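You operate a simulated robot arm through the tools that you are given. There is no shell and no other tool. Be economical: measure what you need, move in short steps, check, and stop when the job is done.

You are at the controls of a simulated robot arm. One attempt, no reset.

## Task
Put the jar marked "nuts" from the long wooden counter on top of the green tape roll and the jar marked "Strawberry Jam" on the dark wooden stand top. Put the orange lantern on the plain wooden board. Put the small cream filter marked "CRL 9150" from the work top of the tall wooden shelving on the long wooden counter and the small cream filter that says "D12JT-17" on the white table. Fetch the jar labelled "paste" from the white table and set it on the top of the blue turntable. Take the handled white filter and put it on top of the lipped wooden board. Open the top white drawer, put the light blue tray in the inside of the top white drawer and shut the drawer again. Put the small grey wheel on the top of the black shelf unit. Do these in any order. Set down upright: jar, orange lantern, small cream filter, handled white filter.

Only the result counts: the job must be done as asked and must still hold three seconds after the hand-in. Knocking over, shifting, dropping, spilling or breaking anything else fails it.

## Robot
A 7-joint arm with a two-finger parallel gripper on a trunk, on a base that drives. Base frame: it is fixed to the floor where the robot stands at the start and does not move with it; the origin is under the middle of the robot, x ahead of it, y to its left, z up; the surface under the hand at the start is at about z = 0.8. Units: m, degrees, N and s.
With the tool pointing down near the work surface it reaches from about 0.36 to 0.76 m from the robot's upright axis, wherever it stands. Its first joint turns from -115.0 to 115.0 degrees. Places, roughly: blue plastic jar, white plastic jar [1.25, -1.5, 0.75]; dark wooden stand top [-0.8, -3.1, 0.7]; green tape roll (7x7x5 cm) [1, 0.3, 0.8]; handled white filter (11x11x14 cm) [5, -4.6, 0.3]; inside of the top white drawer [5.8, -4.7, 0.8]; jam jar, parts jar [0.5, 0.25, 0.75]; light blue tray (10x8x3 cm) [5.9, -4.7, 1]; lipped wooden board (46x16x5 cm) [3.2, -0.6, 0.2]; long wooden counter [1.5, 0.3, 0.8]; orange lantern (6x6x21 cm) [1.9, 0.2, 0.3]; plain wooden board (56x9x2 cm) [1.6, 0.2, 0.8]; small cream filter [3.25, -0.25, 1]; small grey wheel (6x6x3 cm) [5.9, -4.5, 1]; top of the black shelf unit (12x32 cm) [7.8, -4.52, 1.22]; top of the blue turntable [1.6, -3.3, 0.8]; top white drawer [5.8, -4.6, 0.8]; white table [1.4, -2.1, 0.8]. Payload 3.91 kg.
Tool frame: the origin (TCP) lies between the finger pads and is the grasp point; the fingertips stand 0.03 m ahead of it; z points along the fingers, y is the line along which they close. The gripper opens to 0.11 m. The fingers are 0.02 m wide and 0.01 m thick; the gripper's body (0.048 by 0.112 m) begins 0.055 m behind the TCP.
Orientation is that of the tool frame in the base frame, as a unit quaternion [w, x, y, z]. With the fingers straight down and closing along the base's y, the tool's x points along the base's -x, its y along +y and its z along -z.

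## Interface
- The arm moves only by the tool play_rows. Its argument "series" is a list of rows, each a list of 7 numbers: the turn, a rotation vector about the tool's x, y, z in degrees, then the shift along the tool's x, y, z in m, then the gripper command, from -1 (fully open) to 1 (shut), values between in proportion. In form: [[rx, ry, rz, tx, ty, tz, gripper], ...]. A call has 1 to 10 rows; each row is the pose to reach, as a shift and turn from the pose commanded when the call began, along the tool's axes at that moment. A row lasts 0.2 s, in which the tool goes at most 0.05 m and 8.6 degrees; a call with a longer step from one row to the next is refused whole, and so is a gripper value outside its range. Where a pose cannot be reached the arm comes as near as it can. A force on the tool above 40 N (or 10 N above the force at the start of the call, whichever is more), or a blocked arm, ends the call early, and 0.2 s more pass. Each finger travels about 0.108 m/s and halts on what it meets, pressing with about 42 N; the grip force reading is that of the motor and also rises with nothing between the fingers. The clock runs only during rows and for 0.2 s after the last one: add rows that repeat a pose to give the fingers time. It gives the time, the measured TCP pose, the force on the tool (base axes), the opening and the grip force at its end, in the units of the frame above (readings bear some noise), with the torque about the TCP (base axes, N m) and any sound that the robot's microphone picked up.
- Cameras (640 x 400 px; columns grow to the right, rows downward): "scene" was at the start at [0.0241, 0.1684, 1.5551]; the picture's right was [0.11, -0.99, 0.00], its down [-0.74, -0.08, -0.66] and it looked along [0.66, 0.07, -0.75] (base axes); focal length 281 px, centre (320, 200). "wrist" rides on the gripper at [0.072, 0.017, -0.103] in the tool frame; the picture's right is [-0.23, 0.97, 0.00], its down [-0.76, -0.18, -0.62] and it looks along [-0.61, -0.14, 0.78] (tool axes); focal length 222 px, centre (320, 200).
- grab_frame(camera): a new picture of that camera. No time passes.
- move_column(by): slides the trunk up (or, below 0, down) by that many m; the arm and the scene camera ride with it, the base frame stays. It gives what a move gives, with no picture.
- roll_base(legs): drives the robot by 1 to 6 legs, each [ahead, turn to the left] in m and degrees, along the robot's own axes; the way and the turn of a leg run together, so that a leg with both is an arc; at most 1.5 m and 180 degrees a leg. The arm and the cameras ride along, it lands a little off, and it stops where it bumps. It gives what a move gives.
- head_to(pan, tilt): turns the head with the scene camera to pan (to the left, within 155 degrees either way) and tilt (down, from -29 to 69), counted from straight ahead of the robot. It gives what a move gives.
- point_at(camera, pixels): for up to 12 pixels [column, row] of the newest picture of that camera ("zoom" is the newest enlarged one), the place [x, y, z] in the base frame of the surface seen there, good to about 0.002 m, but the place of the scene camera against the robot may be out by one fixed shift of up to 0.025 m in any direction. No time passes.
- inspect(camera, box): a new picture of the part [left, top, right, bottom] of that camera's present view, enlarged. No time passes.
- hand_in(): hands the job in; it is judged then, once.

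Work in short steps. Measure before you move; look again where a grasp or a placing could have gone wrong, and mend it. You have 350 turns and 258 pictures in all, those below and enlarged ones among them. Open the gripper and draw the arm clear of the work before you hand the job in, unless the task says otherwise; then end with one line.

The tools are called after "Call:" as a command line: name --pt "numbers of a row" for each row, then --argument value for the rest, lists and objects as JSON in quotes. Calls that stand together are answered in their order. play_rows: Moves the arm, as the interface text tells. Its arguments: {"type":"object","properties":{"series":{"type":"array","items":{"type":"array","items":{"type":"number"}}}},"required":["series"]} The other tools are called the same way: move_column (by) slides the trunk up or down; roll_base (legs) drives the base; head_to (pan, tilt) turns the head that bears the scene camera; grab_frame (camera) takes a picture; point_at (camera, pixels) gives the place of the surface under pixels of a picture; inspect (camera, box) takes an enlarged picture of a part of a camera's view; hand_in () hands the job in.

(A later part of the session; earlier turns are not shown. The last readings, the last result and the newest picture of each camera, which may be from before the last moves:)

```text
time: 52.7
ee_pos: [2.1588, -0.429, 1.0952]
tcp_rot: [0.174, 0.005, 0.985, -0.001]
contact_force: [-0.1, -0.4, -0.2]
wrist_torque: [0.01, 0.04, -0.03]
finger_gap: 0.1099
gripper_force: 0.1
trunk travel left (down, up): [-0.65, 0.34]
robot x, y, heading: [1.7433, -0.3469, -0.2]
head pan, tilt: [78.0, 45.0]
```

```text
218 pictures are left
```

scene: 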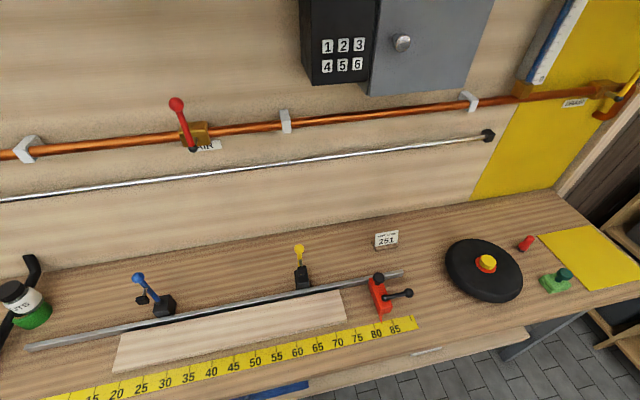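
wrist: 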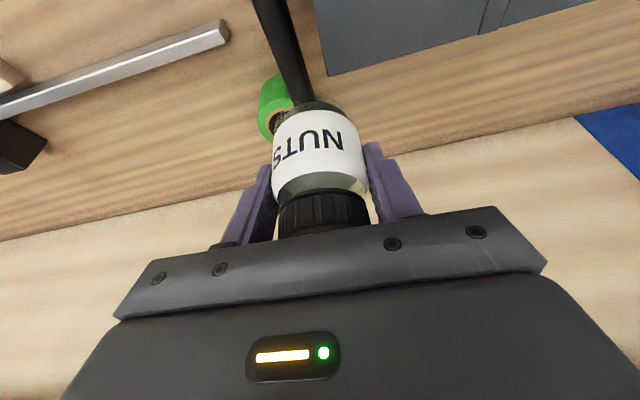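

Call:
point_at --camera "scene" --pixels '[[120, 345], [115, 370], [345, 315], [338, 293], [235, 335], [235, 310], [240, 357], [160, 305], [300, 275], [138, 278], [235, 322], [298, 250]]'

Call:
move_column --by -0.4

Call:
head_to --pan 85 --tilt 48

Call:
grab_frame --camera "scene"

```text
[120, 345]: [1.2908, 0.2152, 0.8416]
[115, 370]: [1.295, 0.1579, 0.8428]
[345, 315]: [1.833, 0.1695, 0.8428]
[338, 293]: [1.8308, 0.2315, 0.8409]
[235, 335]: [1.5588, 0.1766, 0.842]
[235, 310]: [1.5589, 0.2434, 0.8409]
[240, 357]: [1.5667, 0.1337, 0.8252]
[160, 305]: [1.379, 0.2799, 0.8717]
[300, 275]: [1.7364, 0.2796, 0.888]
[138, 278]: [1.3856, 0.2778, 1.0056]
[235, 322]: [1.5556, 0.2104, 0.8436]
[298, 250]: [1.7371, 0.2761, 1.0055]
```

```text
time: 56.6
ee_pos: [2.1585, -0.4278, 0.6953]
tcp_rot: [0.175, 0.005, 0.985, -0.001]
contact_force: [-0.4, 0.6, 1.6]
wrist_torque: [-0.01, 0.0, 0.01]
finger_gap: 0.1099
gripper_force: 0.1
trunk travel left (down, up): [-0.25, 0.74]
robot x, y, heading: [1.7418, -0.3499, -0.2]
head pan, tilt: [78.0, 45.0]
```

```text
time: 57.2
ee_pos: [2.1601, -0.4287, 0.6948]
tcp_rot: [0.175, 0.005, 0.985, -0.001]
contact_force: [0.0, 0.2, -0.3]
wrist_torque: [-0.01, 0.0, 0.0]
finger_gap: 0.1101
gripper_force: 0.2
trunk travel left (down, up): [-0.25, 0.74]
robot x, y, heading: [1.746, -0.3513, -0.1]
head pan, tilt: [85.0, 48.0]
```

```text
217 pictures are left
```

scene: 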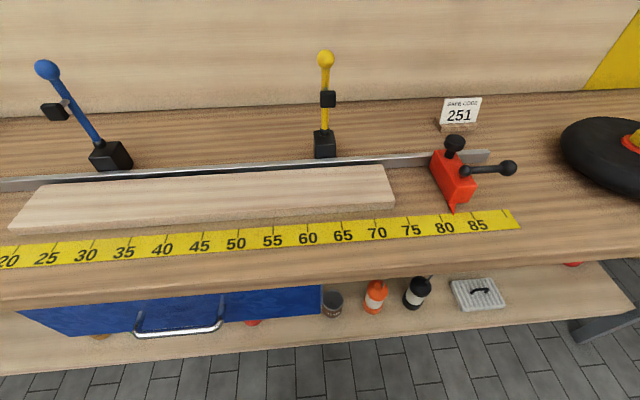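

The orange lantern is at (375,297), next to a black lantern and a can. Lower further for a better view.

Call:
move_column --by -0.25

Call:
head_to --pan 75 --tilt 45

Call:
grab_frame --camera "scene"

```text
time: 59.8
ee_pos: [2.1587, -0.4304, 0.4449]
tcp_rot: [0.175, 0.006, 0.985, -0.002]
contact_force: [-1.7, -0.1, -0.3]
wrist_torque: [-0.03, 0.01, -0.01]
finger_gap: 0.1098
gripper_force: 0.1
trunk travel left (down, up): [0.0, 0.99]
robot x, y, heading: [1.741, -0.3532, -0.5]
head pan, tilt: [85.0, 48.0]
```

```text
time: 60.5
ee_pos: [2.1599, -0.4286, 0.444]
tcp_rot: [0.176, 0.005, 0.984, -0.001]
contact_force: [-0.4, 0.0, 0.0]
wrist_torque: [0.02, 0.0, -0.02]
finger_gap: 0.11
gripper_force: 0.1
trunk travel left (down, up): [0.0, 0.99]
robot x, y, heading: [1.7429, -0.3476, -0.2]
head pan, tilt: [75.0, 45.0]
```

```text
216 pictures are left
```

scene: 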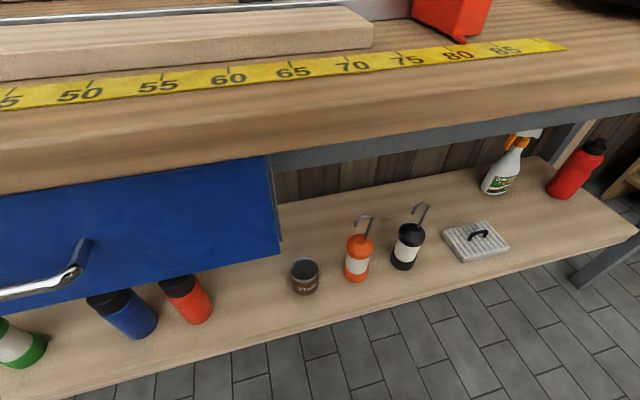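

Call:
inspect --camera "scene" --box '[280, 190, 440, 300]'

Call:
point_at --camera "zoom" --pixels '[[300, 210], [302, 270], [275, 265], [330, 270], [302, 330], [300, 190], [320, 100], [500, 180], [470, 250], [100, 290], [150, 340], [302, 240]]'

Call:
point_at --camera "scene" --pixels '[[280, 248], [270, 155], [360, 150], [500, 140], [355, 310], [300, 320], [40, 290], [480, 230], [320, 230], [400, 210], [270, 180], [150, 50]]'

```text
3.64 times, centred on (360, 245) of scene
```

zoom: 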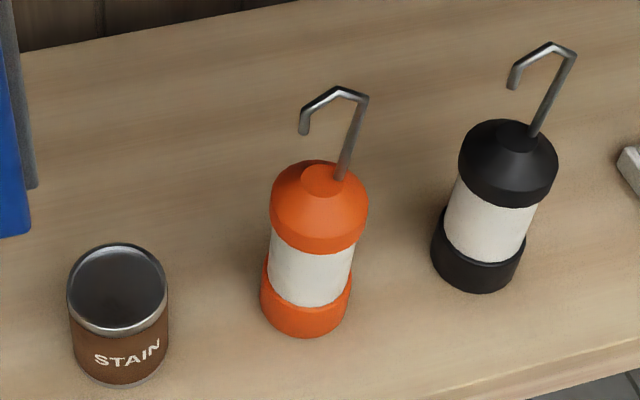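

```text
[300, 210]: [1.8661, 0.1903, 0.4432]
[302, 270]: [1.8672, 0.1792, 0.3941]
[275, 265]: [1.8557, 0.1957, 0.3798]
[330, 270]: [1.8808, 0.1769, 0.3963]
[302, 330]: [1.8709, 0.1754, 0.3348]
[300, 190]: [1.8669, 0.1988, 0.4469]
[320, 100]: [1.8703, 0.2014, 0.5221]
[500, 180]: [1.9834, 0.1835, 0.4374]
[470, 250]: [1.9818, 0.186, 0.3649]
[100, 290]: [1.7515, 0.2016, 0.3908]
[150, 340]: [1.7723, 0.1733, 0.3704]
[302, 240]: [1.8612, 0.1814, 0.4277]
```

```text
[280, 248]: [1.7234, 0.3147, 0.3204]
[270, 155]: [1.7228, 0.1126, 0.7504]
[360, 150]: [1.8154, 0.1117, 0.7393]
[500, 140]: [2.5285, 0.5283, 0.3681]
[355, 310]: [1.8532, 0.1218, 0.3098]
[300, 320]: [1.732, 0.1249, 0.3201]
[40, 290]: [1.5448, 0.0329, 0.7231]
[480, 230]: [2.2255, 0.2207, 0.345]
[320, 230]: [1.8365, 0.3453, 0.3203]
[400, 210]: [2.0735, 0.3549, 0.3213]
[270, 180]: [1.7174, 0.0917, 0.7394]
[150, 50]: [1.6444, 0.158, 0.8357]
```

Lantern axis ≈(1.862,0.20), shelf z≈0.30. I reposition to (1.86,-0.45) facing the counter with the arm low.

Call:
roll_base --legs '[[0, -40], [0.16, 0], [0, 130]]'

Call:
head_to --pan 0 --tilt 35

Call:
grab_frame --camera "scene"

Call:
grab_frame --camera "wrist"

```text
time: 72.7
ee_pos: [1.9329, -0.0334, 0.4455]
tcp_rot: [-0.123, 0.701, -0.692, -0.124]
contact_force: [0.5, -0.6, 0.4]
wrist_torque: [-0.02, 0.01, -0.02]
finger_gap: 0.11
gripper_force: 0.0
trunk travel left (down, up): [0.0, 0.99]
robot x, y, heading: [1.8637, -0.4529, 91.1]
head pan, tilt: [75.0, 45.0]
```

```text
time: 74.1
ee_pos: [1.9312, -0.0325, 0.4457]
tcp_rot: [-0.123, 0.701, -0.692, -0.124]
contact_force: [0.7, -0.2, 0.7]
wrist_torque: [-0.02, -0.01, 0.05]
finger_gap: 0.11
gripper_force: 0.0
trunk travel left (down, up): [0.0, 0.99]
robot x, y, heading: [1.8658, -0.4535, 91.2]
head pan, tilt: [0.0, 35.0]
```

```text
214 pictures are left
```

scene: 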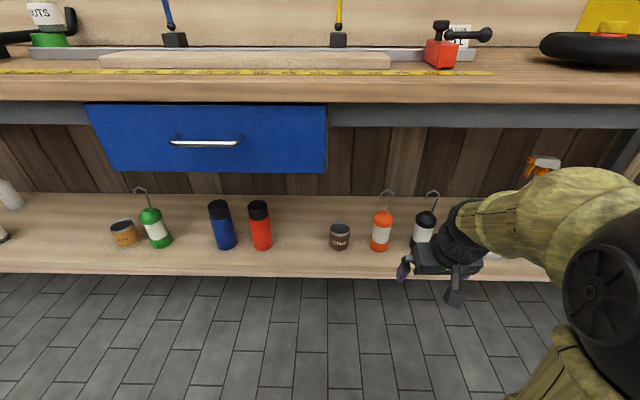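

```text
213 pictures are left
```

wrist: 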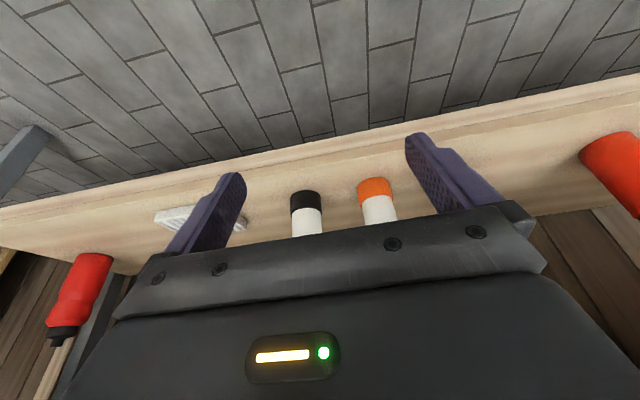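

I tilt the hand to 60° and move to a pre-grasp in front of the lantern.

Call:
play_rows --pt "0 -8 0 -0.015 0.014 0.003 -0.5" --pt "0 -16 0 -0.03 0.028 0.006 -0.5" --pt "0 -24 0 -0.045 0.042 0.009 -0.5" --pt "0 -32 0 -0.06 0.056 0.012 -0.5" --pt "0 -40 0 -0.074 0.069 0.015 -0.5" --pt "0 -40 0 -0.074 0.069 0.015 -0.5"

Call:
grab_frame --camera "wrist"

Call:
grab_frame --camera "scene"

```text
time: 75.5
ee_pos: [1.9031, 0.0321, 0.4513]
tcp_rot: [-0.357, 0.655, -0.577, -0.334]
contact_force: [8.7, 0.2, 1.2]
wrist_torque: [-0.11, 0.38, 0.39]
finger_gap: 0.0825
gripper_force: 0.1
out of reach, approached as far as the arm can: row 3, 4, 5, 6
trunk travel left (down, up): [0.0, 0.99]
robot x, y, heading: [1.8667, -0.452, 91.1]
head pan, tilt: [0.0, 35.0]
```

```text
212 pictures are left
```

wrist: 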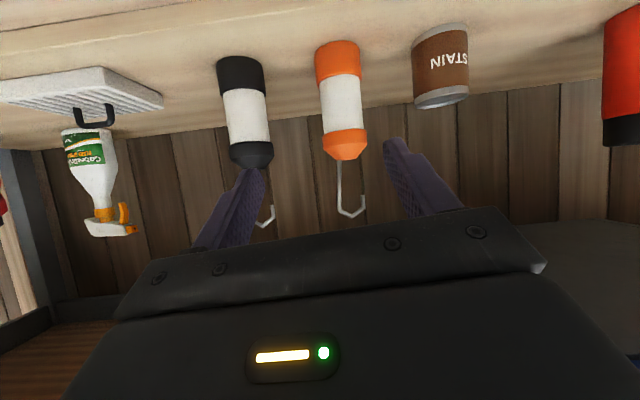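

```text
211 pictures are left
```

scene: 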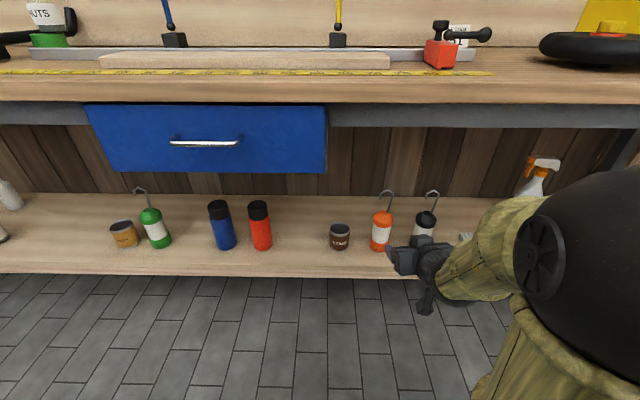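

The arm can't fully reach this tilt so near; I measure the lantern from here and back the base away.

Call:
point_at --camera "wrist" --pixels '[[342, 100], [323, 100], [360, 100], [336, 60], [344, 145], [341, 175], [245, 120], [440, 80], [440, 98], [420, 20], [350, 212], [220, 75]]'

Call:
roll_base --legs '[[-0.15, 0]]'

```text
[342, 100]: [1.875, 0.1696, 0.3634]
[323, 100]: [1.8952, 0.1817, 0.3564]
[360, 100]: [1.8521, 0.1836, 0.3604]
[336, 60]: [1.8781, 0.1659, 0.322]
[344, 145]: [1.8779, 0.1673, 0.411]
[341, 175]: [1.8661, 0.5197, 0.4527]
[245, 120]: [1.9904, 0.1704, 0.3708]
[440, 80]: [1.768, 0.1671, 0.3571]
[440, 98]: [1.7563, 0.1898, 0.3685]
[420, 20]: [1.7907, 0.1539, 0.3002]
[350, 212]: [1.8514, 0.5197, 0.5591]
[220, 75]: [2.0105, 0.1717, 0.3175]
```

```text
time: 77.0
ee_pos: [1.8904, -0.1143, 0.4547]
tcp_rot: [-0.35, 0.616, -0.61, -0.355]
contact_force: [0.3, -0.1, 0.2]
wrist_torque: [0.01, 0.02, -0.03]
finger_gap: 0.0826
gripper_force: 0.0
trunk travel left (down, up): [0.0, 0.99]
robot x, y, heading: [1.8655, -0.6019, 91.0]
head pan, tilt: [0.0, 35.0]
```

Base backed to y=-0.60; tilt now 60° exactly. Lantern centre by wrist: (1.8735,0.196). Move to pre-grasp.

Call:
play_rows --pt "0 0 0 -0.02 0.004 0.033 -0.5" --pt "0 0 0 -0.04 0.008 0.067 -0.5" --pt "0 0 0 -0.06 0.012 0.1 -0.5" --pt "0 0 0 -0.079 0.016 0.133 -0.5" --pt "0 0 0 -0.079 0.016 0.133 -0.5"

Call:
grab_frame --camera "wrist"

Call:
grab_frame --camera "scene"

```text
time: 78.2
ee_pos: [1.8747, 0.04, 0.4573]
tcp_rot: [-0.35, 0.616, -0.61, -0.355]
contact_force: [0.3, 0.3, -0.9]
wrist_torque: [0.02, 0.01, 0.0]
finger_gap: 0.0825
gripper_force: 0.0
trunk travel left (down, up): [0.0, 0.99]
robot x, y, heading: [1.8698, -0.6007, 91.1]
head pan, tilt: [0.0, 35.0]
```

```text
210 pictures are left
```

wrist: 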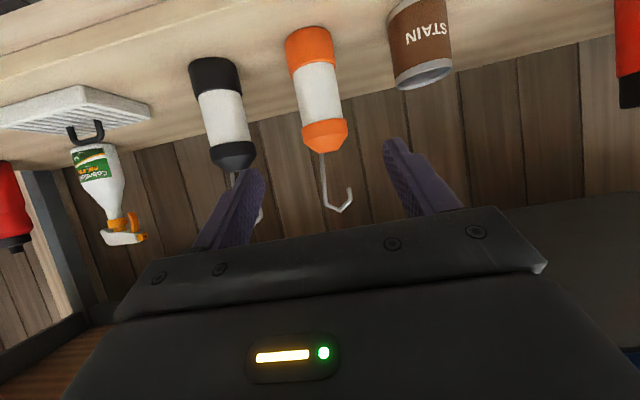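

```text
209 pictures are left
```

scene: 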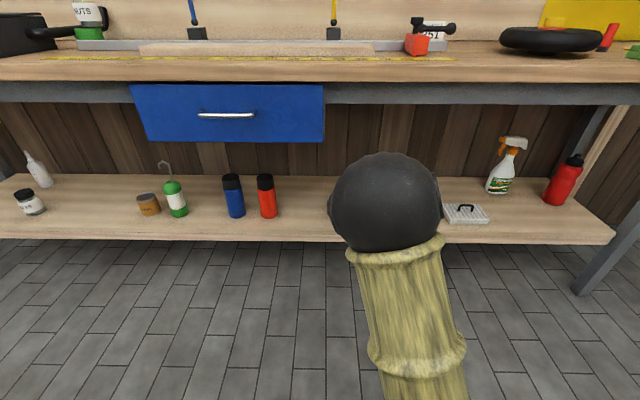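

Call:
point_at --camera "wrist" --pixels '[[317, 95], [298, 95], [338, 92], [325, 130], [220, 115], [247, 110], [395, 75], [340, 205]]'

```text
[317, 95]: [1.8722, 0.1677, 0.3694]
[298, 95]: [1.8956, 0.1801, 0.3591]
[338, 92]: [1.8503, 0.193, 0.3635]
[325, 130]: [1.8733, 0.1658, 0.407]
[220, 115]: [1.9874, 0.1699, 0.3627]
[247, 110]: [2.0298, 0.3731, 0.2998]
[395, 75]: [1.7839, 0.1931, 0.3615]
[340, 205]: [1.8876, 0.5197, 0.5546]
```

Aligned (1.873). Advance 0.168 along the tool and grasp.

Call:
play_rows --pt "0 0 0 0 0.001 0.045 -0.5" --pt "0 0 0 0 0.001 0.09 -0.5" --pt "0 0 0 0 0.001 0.13 -0.5" --pt "0 0 0 0 0.001 0.168 -0.5" --pt "0 0 0 0 0.001 0.168 -0.5" --pt "0 0 0 0 0.001 0.168 0.5" --pt "0 0 0 0 0.001 0.168 1" --pt "0 0 0 0 0.001 0.168 1"

Call:
grab_frame --camera "wrist"

```text
time: 80.0
ee_pos: [1.8712, 0.1857, 0.3713]
tcp_rot: [-0.35, 0.616, -0.61, -0.355]
contact_force: [1.3, 0.6, 0.3]
wrist_torque: [0.07, -0.19, 0.04]
finger_gap: 0.0553
gripper_force: 42.1
trunk travel left (down, up): [0.0, 0.99]
robot x, y, heading: [1.8665, -0.6024, 90.8]
head pan, tilt: [0.0, 35.0]
```

```text
208 pictures are left
```

wrist: 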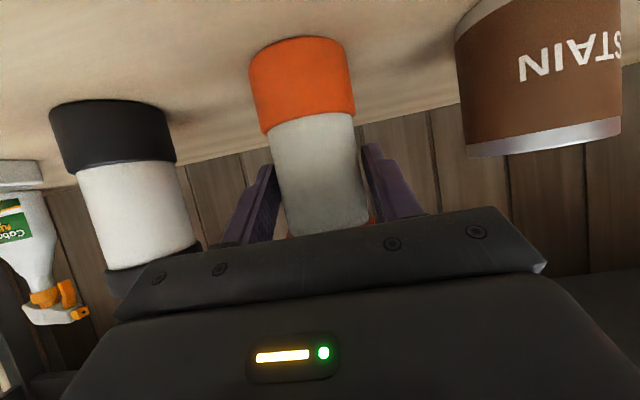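

Gripped. Lift 2.5 cm and pull straight out of the shelf.

Call:
play_rows --pt "0 0 0 -0.0217 0 -0.0125 1" --pt "0 0 0 0.0008 0 -0.0515 1" --pt "0 0 0 0.0233 0 -0.09 1" --pt "0 0 0 0.0458 0 -0.129 1" --pt "0 0 0 0.0683 0 -0.168 1" --pt "0 0 0 0.0908 0 -0.207 1" --pt "0 0 0 0.113 0 -0.246 1"

Call:
move_column --by 0.4

Call:
move_column --by 0.22

Call:
grab_frame --camera "wrist"

Call:
grab_frame --camera "scene"

```text
time: 81.6
ee_pos: [1.8726, -0.0872, 0.4002]
tcp_rot: [-0.35, 0.616, -0.61, -0.356]
contact_force: [0.2, -0.4, -3.9]
wrist_torque: [-0.02, -0.02, -0.01]
finger_gap: 0.0552
gripper_force: 42.2
trunk travel left (down, up): [0.0, 0.99]
robot x, y, heading: [1.867, -0.6045, 90.9]
head pan, tilt: [0.0, 35.0]
```

```text
time: 85.5
ee_pos: [1.8725, -0.0854, 0.7994]
tcp_rot: [-0.35, 0.615, -0.611, -0.355]
contact_force: [0.0, -0.2, -3.1]
wrist_torque: [-0.03, -0.01, 0.02]
finger_gap: 0.055
gripper_force: 42.3
trunk travel left (down, up): [-0.4, 0.59]
robot x, y, heading: [1.8659, -0.6026, 90.8]
head pan, tilt: [0.0, 35.0]
```

```text
time: 87.8
ee_pos: [1.8731, -0.0847, 1.021]
tcp_rot: [-0.349, 0.616, -0.61, -0.355]
contact_force: [0.0, 0.3, -3.2]
wrist_torque: [-0.04, -0.01, 0.01]
finger_gap: 0.0554
gripper_force: 41.8
trunk travel left (down, up): [-0.62, 0.37]
robot x, y, heading: [1.8671, -0.5971, 91.2]
head pan, tilt: [0.0, 35.0]
```

```text
207 pictures are left
```

wrist: 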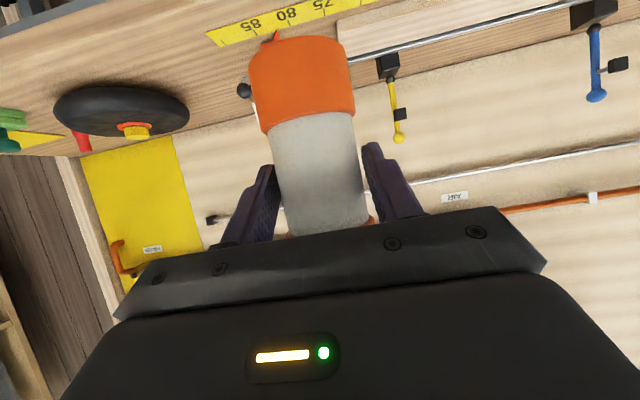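

```text
206 pictures are left
```

scene: 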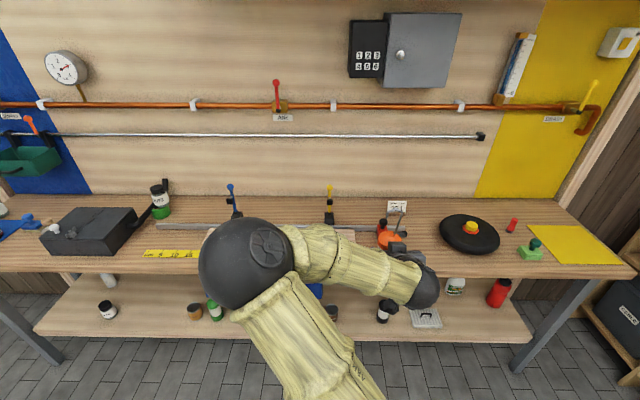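

I shift the base left by ~0.22 m (turn, drive, turn back) so the lantern can go to x≈1.65.

Call:
roll_base --legs '[[0, 90], [0.22, 0], [0, -90], [0.12, 0]]'

Call:
grab_frame --camera "wrist"

```text
time: 101.9
ee_pos: [1.5972, 0.0154, 1.0203]
tcp_rot: [-0.337, 0.638, -0.587, -0.368]
contact_force: [0.2, -0.3, -3.6]
wrist_torque: [-0.03, -0.03, 0.03]
finger_gap: 0.0552
gripper_force: 41.7
trunk travel left (down, up): [-0.62, 0.37]
robot x, y, heading: [1.6321, -0.5035, 95.4]
head pan, tilt: [0.0, 35.0]
```

```text
205 pictures are left
```

wrist: 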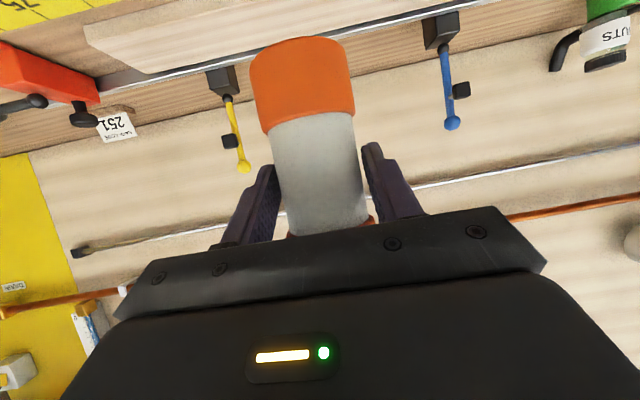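

Call:
point_at --camera "wrist" --pixels '[[90, 30], [120, 70], [230, 45], [245, 20], [380, 30], [390, 10], [400, 5], [240, 60], [420, 12], [150, 72], [100, 20], [235, 100]]'

```text
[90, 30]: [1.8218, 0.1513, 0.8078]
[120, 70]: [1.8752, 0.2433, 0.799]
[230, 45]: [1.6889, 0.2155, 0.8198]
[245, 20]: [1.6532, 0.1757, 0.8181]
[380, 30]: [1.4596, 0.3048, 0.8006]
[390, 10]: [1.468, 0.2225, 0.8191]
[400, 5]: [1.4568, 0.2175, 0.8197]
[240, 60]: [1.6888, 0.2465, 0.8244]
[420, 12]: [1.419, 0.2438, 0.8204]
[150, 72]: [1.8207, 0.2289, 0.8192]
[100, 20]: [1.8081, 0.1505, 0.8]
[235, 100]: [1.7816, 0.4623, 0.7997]
```

Board front edge y≈0.15, back ≈0.237, top ≈0.8195. Move lantern to hover over (1.60, 0.192).

Call:
play_rows --pt "0 0 0 -0.001 -0.003 0.038 1" --pt "0 0 0 -0.002 -0.007 0.076 1" --pt "0 0 0 -0.003 -0.01 0.114 1" --pt "0 0 0 -0.004 -0.014 0.152 1" --pt "0 0 0 -0.0056 -0.017 0.19 1" --pt "0 0 0 -0.0056 -0.017 0.19 1"

Call:
grab_frame --camera "wrist"

Call:
grab_frame --camera "scene"

```text
time: 103.3
ee_pos: [1.5997, 0.1828, 0.9264]
tcp_rot: [-0.337, 0.638, -0.587, -0.368]
contact_force: [-0.3, 0.0, -4.2]
wrist_torque: [-0.04, -0.03, 0.02]
finger_gap: 0.055
gripper_force: 42.2
trunk travel left (down, up): [-0.62, 0.37]
robot x, y, heading: [1.6284, -0.5041, 95.4]
head pan, tilt: [0.0, 35.0]
```

```text
204 pictures are left
```

wrist: 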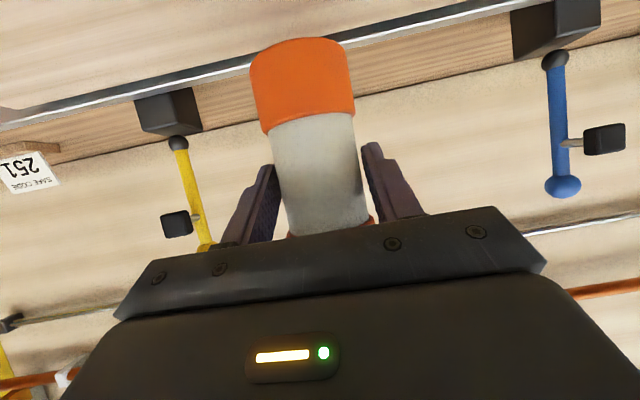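

```text
203 pictures are left
```

scene: 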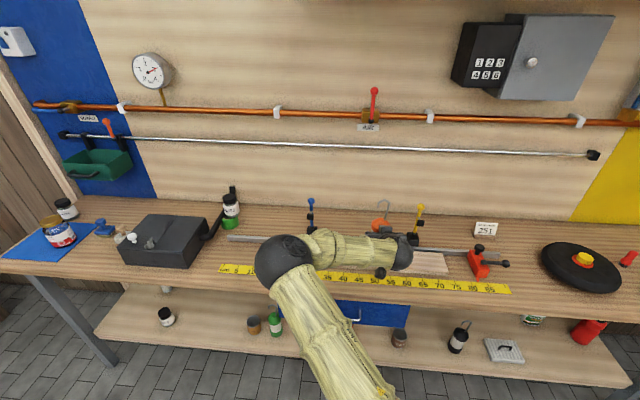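

Call:
point_at --camera "wrist" --pixels '[[303, 85], [300, 48], [257, 90], [350, 85], [225, 60], [380, 20], [360, 30], [240, 62]]'

```text
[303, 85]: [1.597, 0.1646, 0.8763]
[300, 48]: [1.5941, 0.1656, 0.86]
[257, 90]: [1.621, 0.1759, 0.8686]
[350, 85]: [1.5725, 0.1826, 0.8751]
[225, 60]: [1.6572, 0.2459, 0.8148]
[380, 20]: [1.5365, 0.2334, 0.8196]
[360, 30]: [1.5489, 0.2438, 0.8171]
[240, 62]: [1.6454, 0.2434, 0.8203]
```

Lantern axis at (1.597,0.193), fully over the board. Lower in small steps to contact.

Call:
play_rows --pt "0 0 0 0.013 0 0.0075 1" --pt "0 0 0 0.026 0 0.015 1" --pt "0 0 0 0.0285 0 0.0165 1" --pt "0 0 0 0.0303 0 0.0175 1" --pt "0 0 0 0.0303 0 0.0175 1"

```text
time: 104.5
ee_pos: [1.5991, 0.1838, 0.8941]
tcp_rot: [-0.336, 0.638, -0.588, -0.367]
contact_force: [-0.8, 0.3, -3.5]
wrist_torque: [-0.05, -0.01, 0.01]
finger_gap: 0.0551
gripper_force: 41.9
trunk travel left (down, up): [-0.62, 0.37]
robot x, y, heading: [1.6311, -0.5017, 95.4]
head pan, tilt: [0.0, 35.0]
```

Call:
play_rows --pt "0 0 0 0.0013 0 0.00075 1" --pt "0 0 0 0.0026 0 0.0015 1" --pt "0 0 0 0.0035 0 0.002 1"

```text
time: 105.3
ee_pos: [1.6003, 0.1824, 0.892]
tcp_rot: [-0.337, 0.637, -0.586, -0.369]
contact_force: [-3.1, -0.5, 8.4]
wrist_torque: [-0.2, -0.07, -0.04]
finger_gap: 0.0552
gripper_force: 41.8
trunk travel left (down, up): [-0.62, 0.37]
robot x, y, heading: [1.6326, -0.4987, 95.2]
head pan, tilt: [0.0, 35.0]
```

Contact made (+8 N). Open and retreat along the tool axis.

Call:
play_rows --pt "0 0 0 0 0 0 0.4" --pt "0 0 0 0 0 0 -0.6" --pt "0 0 0 0 0 0 -0.6" --pt "0 0 0 0 0 -0.03 -0.6" --pt "0 0 0 0 0 -0.07 -0.6" --pt "0 0 0 0 0 -0.11 -0.6" --pt "0 0 0 0 0 -0.15 -0.6" --pt "0 0 0 -0.03 0 -0.18 -1" --pt "0 0 0 -0.06 0 -0.21 -1"

Call:
grab_frame --camera "wrist"

Call:
inspect --camera "scene" --box '[320, 180, 480, 290]'

```text
time: 107.3
ee_pos: [1.6094, 0.0359, 1.0493]
tcp_rot: [-0.336, 0.638, -0.587, -0.368]
contact_force: [0.0, 0.5, -0.3]
wrist_torque: [0.03, 0.0, 0.0]
finger_gap: 0.1099
gripper_force: 0.2
trunk travel left (down, up): [-0.62, 0.37]
robot x, y, heading: [1.6298, -0.504, 95.4]
head pan, tilt: [0.0, 35.0]
```

```text
202 pictures are left
```

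wrist: 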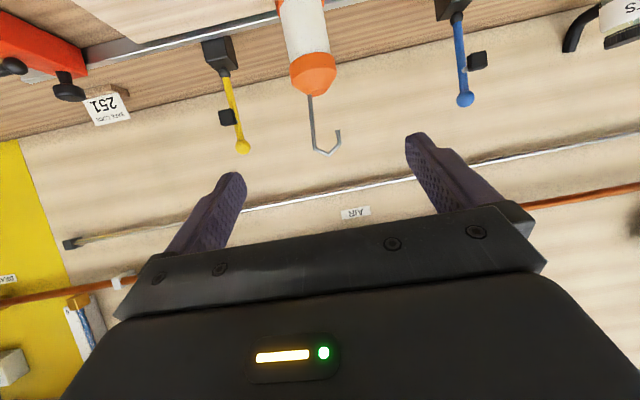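

```text
3.64 times, centred on (400, 235) of scene
```

zoom: 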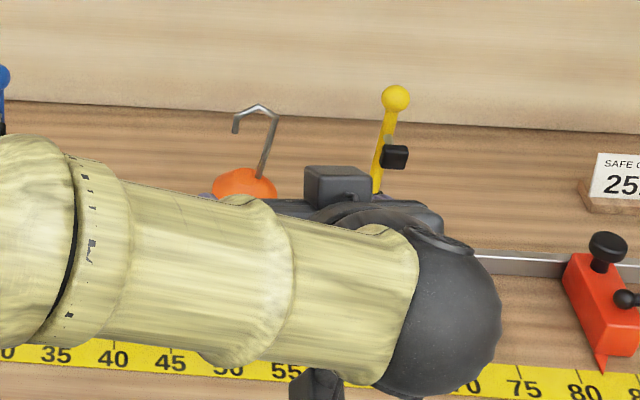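

Lantern placed upright. Now drive toward the shelving to read the filter labels.

Call:
roll_base --legs '[[0, -95.4], [0.75, 0]]'

Call:
head_to --pan 5 --tilt 25

Call:
grab_frame --camera "scene"

Call:
grab_frame --camera "wrist"

```text
time: 117.9
ee_pos: [2.9366, -0.5257, 1.0496]
tcp_rot: [0.499, 0.002, 0.867, 0.0]
contact_force: [0.5, -0.3, 0.0]
wrist_torque: [0.03, 0.05, 0.02]
finger_gap: 0.11
gripper_force: 0.0
trunk travel left (down, up): [-0.62, 0.37]
robot x, y, heading: [2.4009, -0.4947, 0.6]
head pan, tilt: [0.0, 35.0]
```

```text
time: 118.6
ee_pos: [2.936, -0.527, 1.049]
tcp_rot: [0.499, 0.003, 0.867, 0.0]
contact_force: [0.7, -0.2, 0.3]
wrist_torque: [0.0, 0.0, -0.02]
finger_gap: 0.1098
gripper_force: 0.1
trunk travel left (down, up): [-0.62, 0.37]
robot x, y, heading: [2.4001, -0.4972, 0.6]
head pan, tilt: [5.0, 25.0]
```

```text
200 pictures are left
```

scene: 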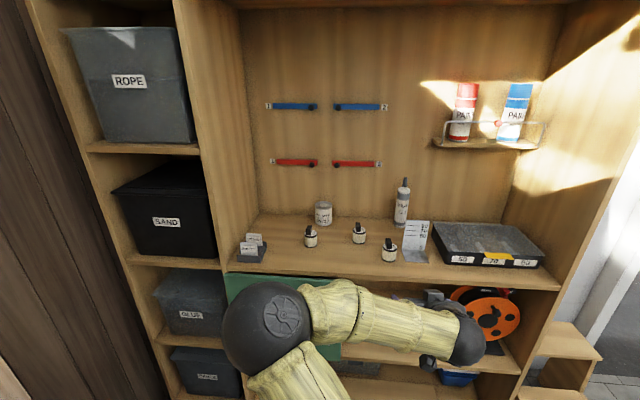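

```text
199 pictures are left
```

wrist: 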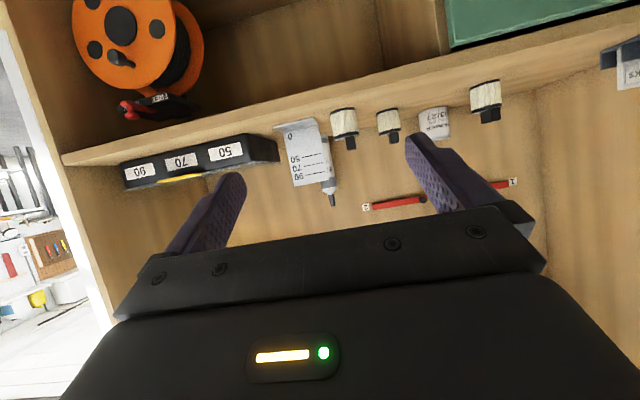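

Call:
inspect --camera "scene" --box '[230, 180, 440, 280]'

Call:
inspect --camera "wrist" --box '[320, 70, 520, 170]'

Call:
point_at --camera "wrist" --pixels '[[342, 122], [350, 142], [387, 120], [393, 138], [483, 95], [489, 116], [433, 120], [300, 150], [400, 100], [400, 60], [630, 50]]'

```text
3.05 times, centred on (335, 230) of scene
```

zoom: 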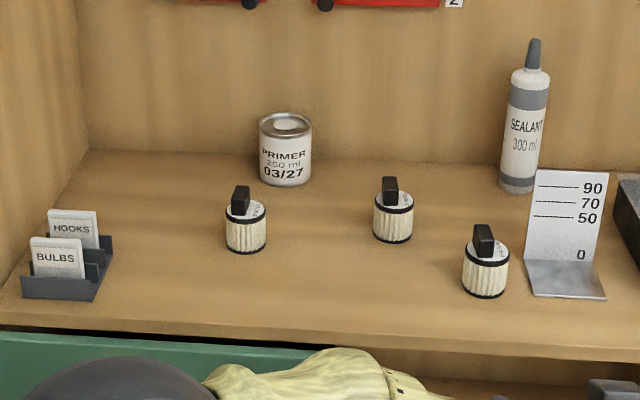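

```text
3.20 times, centred on (420, 120) of wrist
```

zoom: 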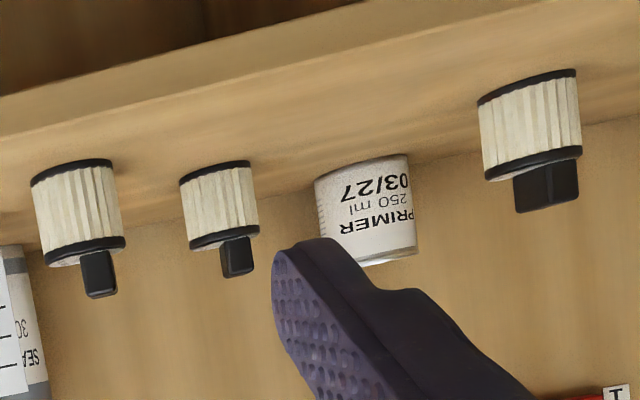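

```text
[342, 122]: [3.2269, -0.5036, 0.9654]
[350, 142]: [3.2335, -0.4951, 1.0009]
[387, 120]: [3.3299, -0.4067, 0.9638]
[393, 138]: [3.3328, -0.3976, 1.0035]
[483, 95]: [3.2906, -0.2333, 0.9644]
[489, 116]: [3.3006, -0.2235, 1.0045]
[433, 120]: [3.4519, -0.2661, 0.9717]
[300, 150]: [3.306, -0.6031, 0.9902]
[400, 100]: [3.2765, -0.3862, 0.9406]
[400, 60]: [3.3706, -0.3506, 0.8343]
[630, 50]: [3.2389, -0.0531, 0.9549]
```

The marks must be on the white top discs; zoom in tightly on each.

Call:
inspect --camera "scene" --box '[300, 222, 324, 252]'

Call:
inspect --camera "scene" --box '[348, 218, 372, 248]'

Call:
inspect --camera "scene" --box '[378, 236, 402, 266]'

```text
13.33 times, centred on (312, 237) of scene
```

zoom: 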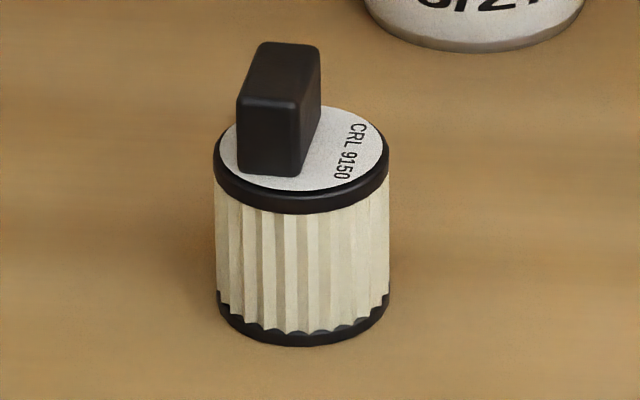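

```text
13.33 times, centred on (360, 233) of scene
```

zoom: 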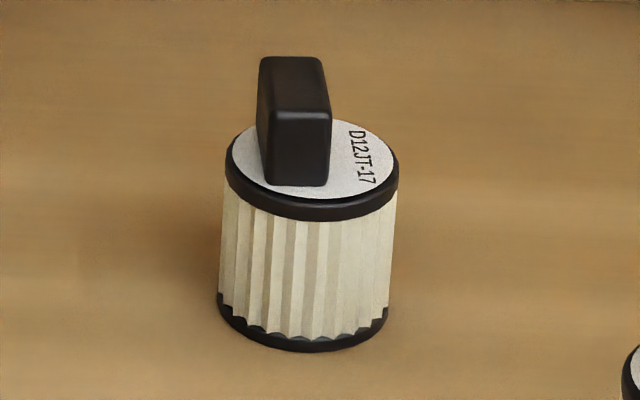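

```text
13.33 times, centred on (390, 251) of scene
```

zoom: 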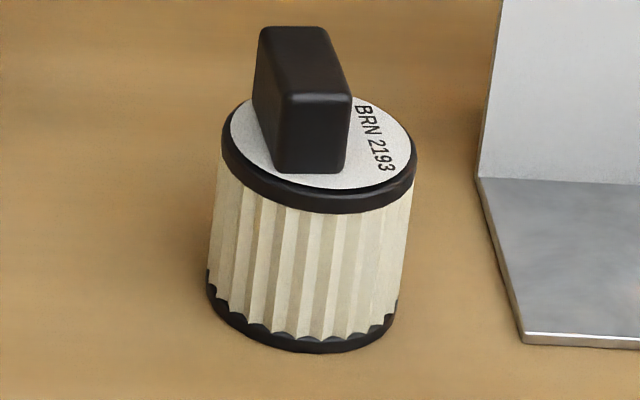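

Left filter is CRL 9150, middle D12JT-17. I retract/raise the arm, set 45° tilt, then drive closer.

Call:
play_rows --pt "0 2 0 0.001 0.032 -0.03 -1" --pt "0 4 0 0.002 0.064 -0.06 -1" --pt "0 6 0 0.003 0.096 -0.09 -1" --pt "0 9 0 0.004 0.128 -0.12 -1" --pt "0 11 0 0.005 0.16 -0.15 -1" --pt "0 13 0 0.005 0.192 -0.18 -1" --pt "0 15 0 0.0055 0.226 -0.2115 -1"

Call:
roll_base --legs '[[0.28, 0]]'

Call:
grab_frame --camera "wrist"

Call:
grab_frame --camera "scene"

```text
time: 120.2
ee_pos: [2.7656, -0.3227, 1.156]
tcp_rot: [0.374, 0.034, 0.927, -0.002]
contact_force: [0.8, 0.3, -0.6]
wrist_torque: [0.04, -0.04, -0.01]
finger_gap: 0.1102
gripper_force: 0.1
trunk travel left (down, up): [-0.62, 0.37]
robot x, y, heading: [2.3998, -0.4983, 0.6]
head pan, tilt: [5.0, 25.0]
```

```text
time: 122.5
ee_pos: [3.0493, -0.3206, 1.1556]
tcp_rot: [0.379, 0.033, 0.925, -0.007]
contact_force: [1.1, 0.0, 0.0]
wrist_torque: [-0.01, 0.0, -0.01]
finger_gap: 0.1102
gripper_force: 0.0
trunk travel left (down, up): [-0.62, 0.37]
robot x, y, heading: [2.6815, -0.4949, 0.2]
head pan, tilt: [5.0, 25.0]
```

```text
193 pictures are left
```

wrist: 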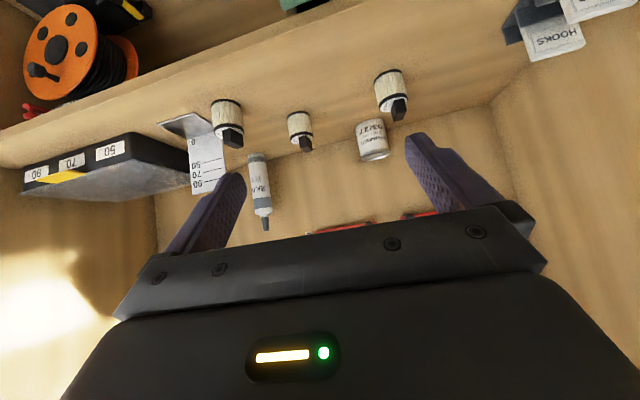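

```text
192 pictures are left
```

scene: 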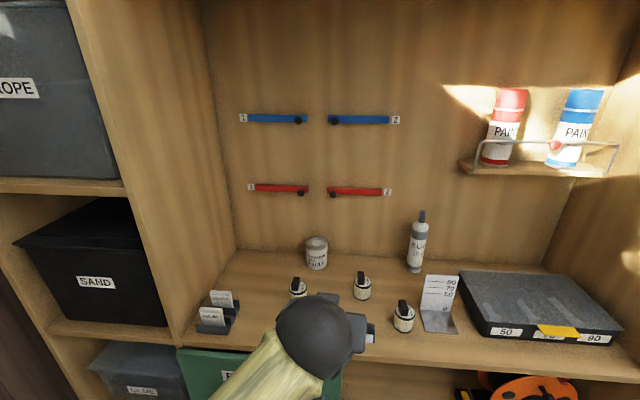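

Call:
point_at --camera "wrist" --pixels '[[388, 88], [376, 90], [404, 85], [395, 98], [399, 108], [298, 125], [304, 140], [225, 115], [375, 140], [386, 75], [340, 110], [220, 20]]'

Call:
inspect --camera "wrist" --box '[340, 50, 440, 130]'

```text
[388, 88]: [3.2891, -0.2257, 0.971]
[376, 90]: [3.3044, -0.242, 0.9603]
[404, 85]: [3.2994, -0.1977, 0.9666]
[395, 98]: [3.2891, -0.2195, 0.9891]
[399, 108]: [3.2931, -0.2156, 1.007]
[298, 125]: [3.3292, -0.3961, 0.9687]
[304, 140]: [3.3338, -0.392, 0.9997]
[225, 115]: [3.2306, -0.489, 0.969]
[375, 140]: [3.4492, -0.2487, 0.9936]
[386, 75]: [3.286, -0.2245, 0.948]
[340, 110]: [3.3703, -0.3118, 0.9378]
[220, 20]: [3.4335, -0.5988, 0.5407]
```

```text
5.00 times, centred on (390, 90) of wrist
```

zoom: 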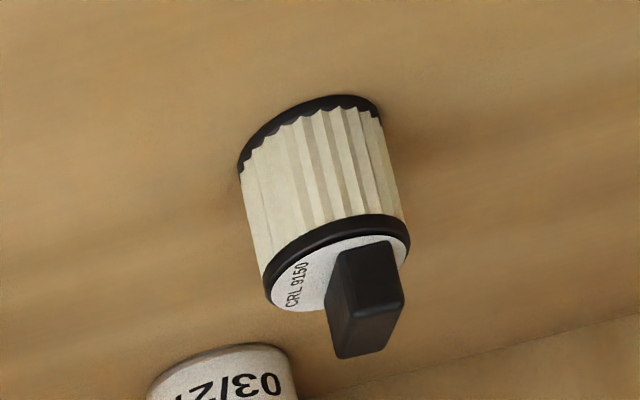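

CRL 9150 centre ≈(3.311,-0.220), surface 0.938. Move to pre-grasp 12 cm back along the tool.

Call:
play_rows --pt "0 0 0 -0.0096 0.023 0.0374 -0.6" --pt "0 0 0 -0.0192 0.046 0.0748 -0.6" --pt "0 0 0 -0.0288 0.069 0.1122 -0.6" --pt "0 0 0 -0.0384 0.092 0.15 -0.6" --pt "0 0 0 -0.048 0.115 0.187 -0.6" --pt "0 0 0 -0.048 0.115 0.187 -0.6"

Call:
grab_frame --camera "wrist"

Call:
point_at --camera "wrist" --pixels '[[335, 80], [320, 85], [350, 78]]'

```text
time: 123.8
ee_pos: [3.2228, -0.2163, 1.0561]
tcp_rot: [0.379, 0.034, 0.925, -0.007]
contact_force: [0.6, 0.9, 0.7]
wrist_torque: [-0.01, 0.0, 0.0]
finger_gap: 0.088
gripper_force: 0.0
trunk travel left (down, up): [-0.62, 0.37]
robot x, y, heading: [2.6814, -0.4996, 0.2]
head pan, tilt: [5.0, 25.0]
```

```text
190 pictures are left
```

wrist: 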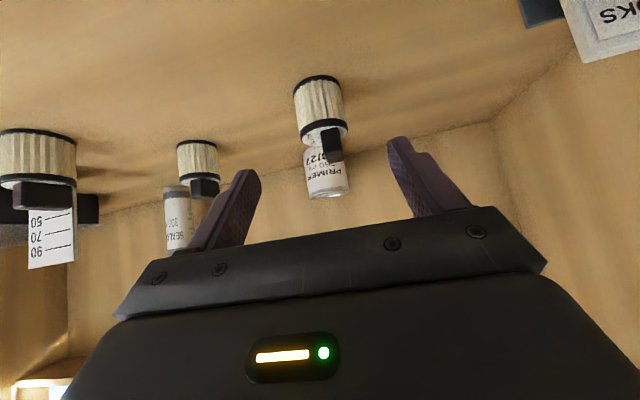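

```text
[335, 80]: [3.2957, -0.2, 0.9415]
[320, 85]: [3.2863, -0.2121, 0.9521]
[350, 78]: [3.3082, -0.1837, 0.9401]
```

Call:
point_at --camera "wrist" --pixels '[[299, 105], [341, 98], [320, 105], [333, 152]]'

```text
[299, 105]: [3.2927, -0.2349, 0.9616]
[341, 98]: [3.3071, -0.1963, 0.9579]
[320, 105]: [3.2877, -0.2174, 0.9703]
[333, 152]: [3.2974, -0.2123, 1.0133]
```

Advance 0.118 and grasp.

Call:
play_rows --pt "0 0 0 0 0.001 0.04 -0.6" --pt "0 0 0 0 0.002 0.08 -0.6" --pt "0 0 0 0 0.003 0.118 -0.6" --pt "0 0 0 0 0.003 0.118 -0.6" --pt "0 0 0 0 0.003 0.118 0.4" --pt "0 0 0 0 0.003 0.118 1" --pt "0 0 0 0 0.003 0.118 1" --pt "0 0 0 0 0.003 0.118 1"

Call:
grab_frame --camera "wrist"

```text
time: 125.7
ee_pos: [3.3048, -0.2158, 0.973]
tcp_rot: [0.378, 0.033, 0.925, -0.007]
contact_force: [0.2, -0.5, 1.5]
wrist_torque: [-0.05, -0.03, -0.01]
finger_gap: 0.0473
gripper_force: 42.1
trunk travel left (down, up): [-0.62, 0.37]
robot x, y, heading: [2.6824, -0.4965, 0.3]
head pan, tilt: [5.0, 25.0]
```

```text
189 pictures are left
```

wrist: 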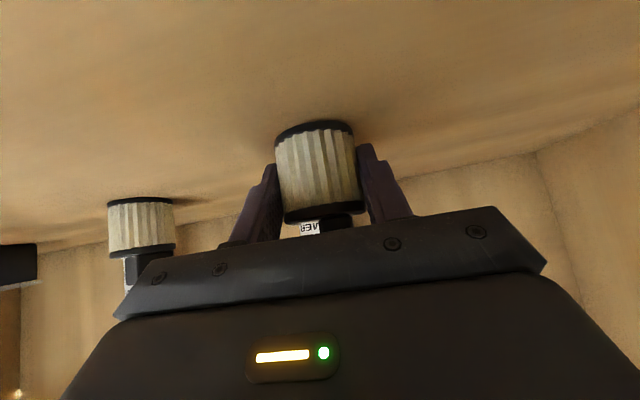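

Gripped. Retreat up/back, back the base away, and turn to face the counter.

Call:
play_rows --pt "0 0 0 -0.01 0 -0.02 1" --pt "0 0 0 -0.02 0 -0.06 1" --pt "0 0 0 -0.02 0 -0.1 1" --pt "0 0 0 -0.02 0 -0.14 1" --pt "0 0 0 -0.02 0 -0.18 1" --pt "0 0 0 -0.02 0 -0.22 1"

Call:
roll_base --legs '[[-0.58, 0], [0, 90]]'

Call:
grab_frame --camera "wrist"

Call:
head_to --pan 0 --tilt 40

Call:
grab_frame --camera "scene"

```text
time: 127.0
ee_pos: [3.1636, -0.2093, 1.1446]
tcp_rot: [0.378, 0.034, 0.925, -0.007]
contact_force: [-1.1, 0.1, -0.8]
wrist_torque: [0.03, -0.02, 0.0]
finger_gap: 0.0474
gripper_force: 41.9
trunk travel left (down, up): [-0.62, 0.37]
robot x, y, heading: [2.681, -0.4961, 0.2]
head pan, tilt: [5.0, 25.0]
```

```text
time: 136.4
ee_pos: [1.8177, -0.0128, 1.1447]
tcp_rot: [0.274, -0.627, 0.681, 0.261]
contact_force: [-0.3, -0.3, -0.2]
wrist_torque: [0.0, 0.0, 0.0]
finger_gap: 0.0474
gripper_force: 42.0
trunk travel left (down, up): [-0.62, 0.37]
robot x, y, heading: [2.1026, -0.4977, 89.4]
head pan, tilt: [5.0, 25.0]
```

```text
188 pictures are left
```

wrist: 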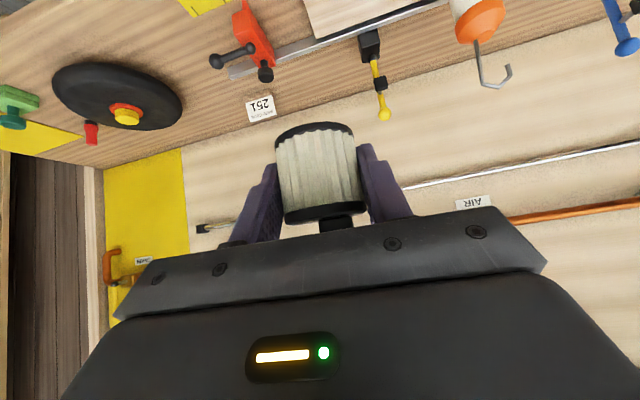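

```text
time: 137.2
ee_pos: [1.8186, -0.0115, 1.145]
tcp_rot: [0.274, -0.627, 0.681, 0.261]
contact_force: [1.2, -0.9, -0.2]
wrist_torque: [0.01, 0.02, -0.02]
finger_gap: 0.0468
gripper_force: 41.8
trunk travel left (down, up): [-0.62, 0.37]
robot x, y, heading: [2.1018, -0.4991, 89.7]
head pan, tilt: [0.0, 40.0]
```

```text
187 pictures are left
```

scene: 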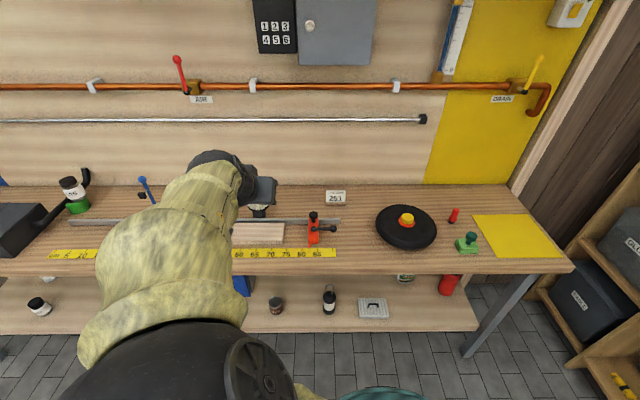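

Free spot seen at scene (362,245) between ruler end and black wheel; measure.

Call:
point_at --camera "scene" --pixels '[[362, 245], [362, 225], [336, 252], [380, 225], [400, 248], [345, 223], [320, 238], [362, 262]]'

Call:
point_at --camera "wrist" --pixels '[[215, 60], [200, 30], [60, 80], [180, 100], [230, 10], [260, 110]]'

```text
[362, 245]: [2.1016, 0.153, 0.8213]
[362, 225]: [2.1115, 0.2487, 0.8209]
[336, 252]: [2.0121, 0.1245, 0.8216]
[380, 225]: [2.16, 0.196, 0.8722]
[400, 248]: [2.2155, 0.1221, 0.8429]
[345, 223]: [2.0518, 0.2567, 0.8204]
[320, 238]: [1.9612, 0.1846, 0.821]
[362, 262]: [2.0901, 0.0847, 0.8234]
```

```text
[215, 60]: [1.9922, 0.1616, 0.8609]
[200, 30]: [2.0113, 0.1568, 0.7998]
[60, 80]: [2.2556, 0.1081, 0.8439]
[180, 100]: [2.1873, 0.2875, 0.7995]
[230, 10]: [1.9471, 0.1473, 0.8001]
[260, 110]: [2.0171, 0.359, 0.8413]
```

Target (2.085, 0.178). Move to a hover at z 0.90.

Call:
play_rows --pt "0 0 0 0.0028 -0.028 0.035 1" --pt "0 0 0 0.0057 -0.056 0.07 1" --pt "0 0 0 0.0085 -0.085 0.105 1" --pt "0 0 0 0.0113 -0.113 0.14 1" --pt "0 0 0 0.0142 -0.141 0.174 1" --pt "0 0 0 0.017 -0.169 0.209 1" --pt "0 0 0 0.0198 -0.198 0.244 1" --pt "0 0 0 0.0227 -0.226 0.279 1" --pt "0 0 0 0.0255 -0.254 0.314 1" --pt "0 0 0 0.0255 -0.254 0.314 1"

Call:
grab_frame --camera "wrist"

```text
time: 139.3
ee_pos: [2.0859, 0.1731, 0.9001]
tcp_rot: [0.273, -0.627, 0.68, 0.262]
contact_force: [0.1, -1.1, 0.4]
wrist_torque: [0.06, 0.0, 0.02]
finger_gap: 0.0473
gripper_force: 41.6
trunk travel left (down, up): [-0.62, 0.37]
robot x, y, heading: [2.1067, -0.4987, 89.5]
head pan, tilt: [0.0, 40.0]
```

```text
186 pictures are left
```

wrist: 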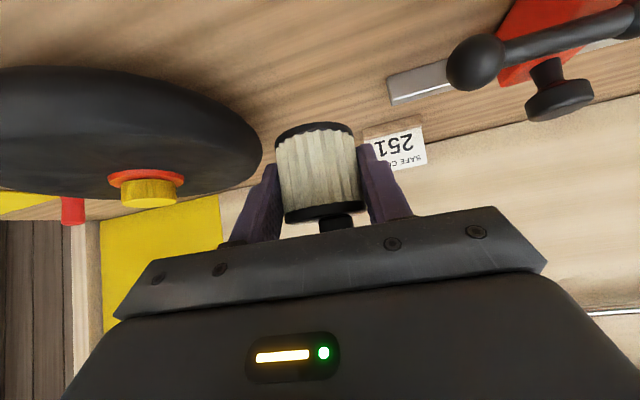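

Call:
point_at --camera "wrist" --pixels '[[255, 140], [258, 155], [220, 110], [452, 70], [480, 60], [310, 150]]'

```text
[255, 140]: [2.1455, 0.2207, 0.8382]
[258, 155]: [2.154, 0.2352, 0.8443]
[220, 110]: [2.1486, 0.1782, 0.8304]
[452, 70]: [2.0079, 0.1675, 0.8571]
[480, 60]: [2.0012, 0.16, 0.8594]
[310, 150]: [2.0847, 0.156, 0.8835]
```

Gap runs x 2.008–2.145; shift 8 mm left and lower to just above contact.

Call:
play_rows --pt "0 0 0 0.015 0.004 0.015 1" --pt "0 0 0 0.03 0.007 0.03 1" --pt "0 0 0 0.04 0.007 0.041 1" --pt "0 0 0 0.0448 0.007 0.0457 1" --pt "0 0 0 0.0448 0.007 0.0457 1"

Call:
play_rows --pt "0 0 0 0.001 0 0.001 1" --pt "0 0 0 0.002 0 0.002 1"

```text
time: 140.6
ee_pos: [2.0768, 0.1709, 0.8364]
tcp_rot: [0.274, -0.627, 0.681, 0.261]
contact_force: [0.2, 0.2, -0.9]
wrist_torque: [-0.01, 0.02, -0.01]
finger_gap: 0.0473
gripper_force: 41.9
trunk travel left (down, up): [-0.62, 0.37]
robot x, y, heading: [2.0992, -0.502, 89.7]
head pan, tilt: [0.0, 40.0]
```

```text
time: 141.2
ee_pos: [2.0765, 0.1701, 0.8332]
tcp_rot: [0.274, -0.628, 0.68, 0.261]
contact_force: [-0.5, 0.4, -0.9]
wrist_torque: [0.01, 0.0, 0.02]
finger_gap: 0.0474
gripper_force: 42.1
trunk travel left (down, up): [-0.62, 0.37]
robot x, y, heading: [2.1029, -0.4979, 89.6]
head pan, tilt: [0.0, 40.0]
```

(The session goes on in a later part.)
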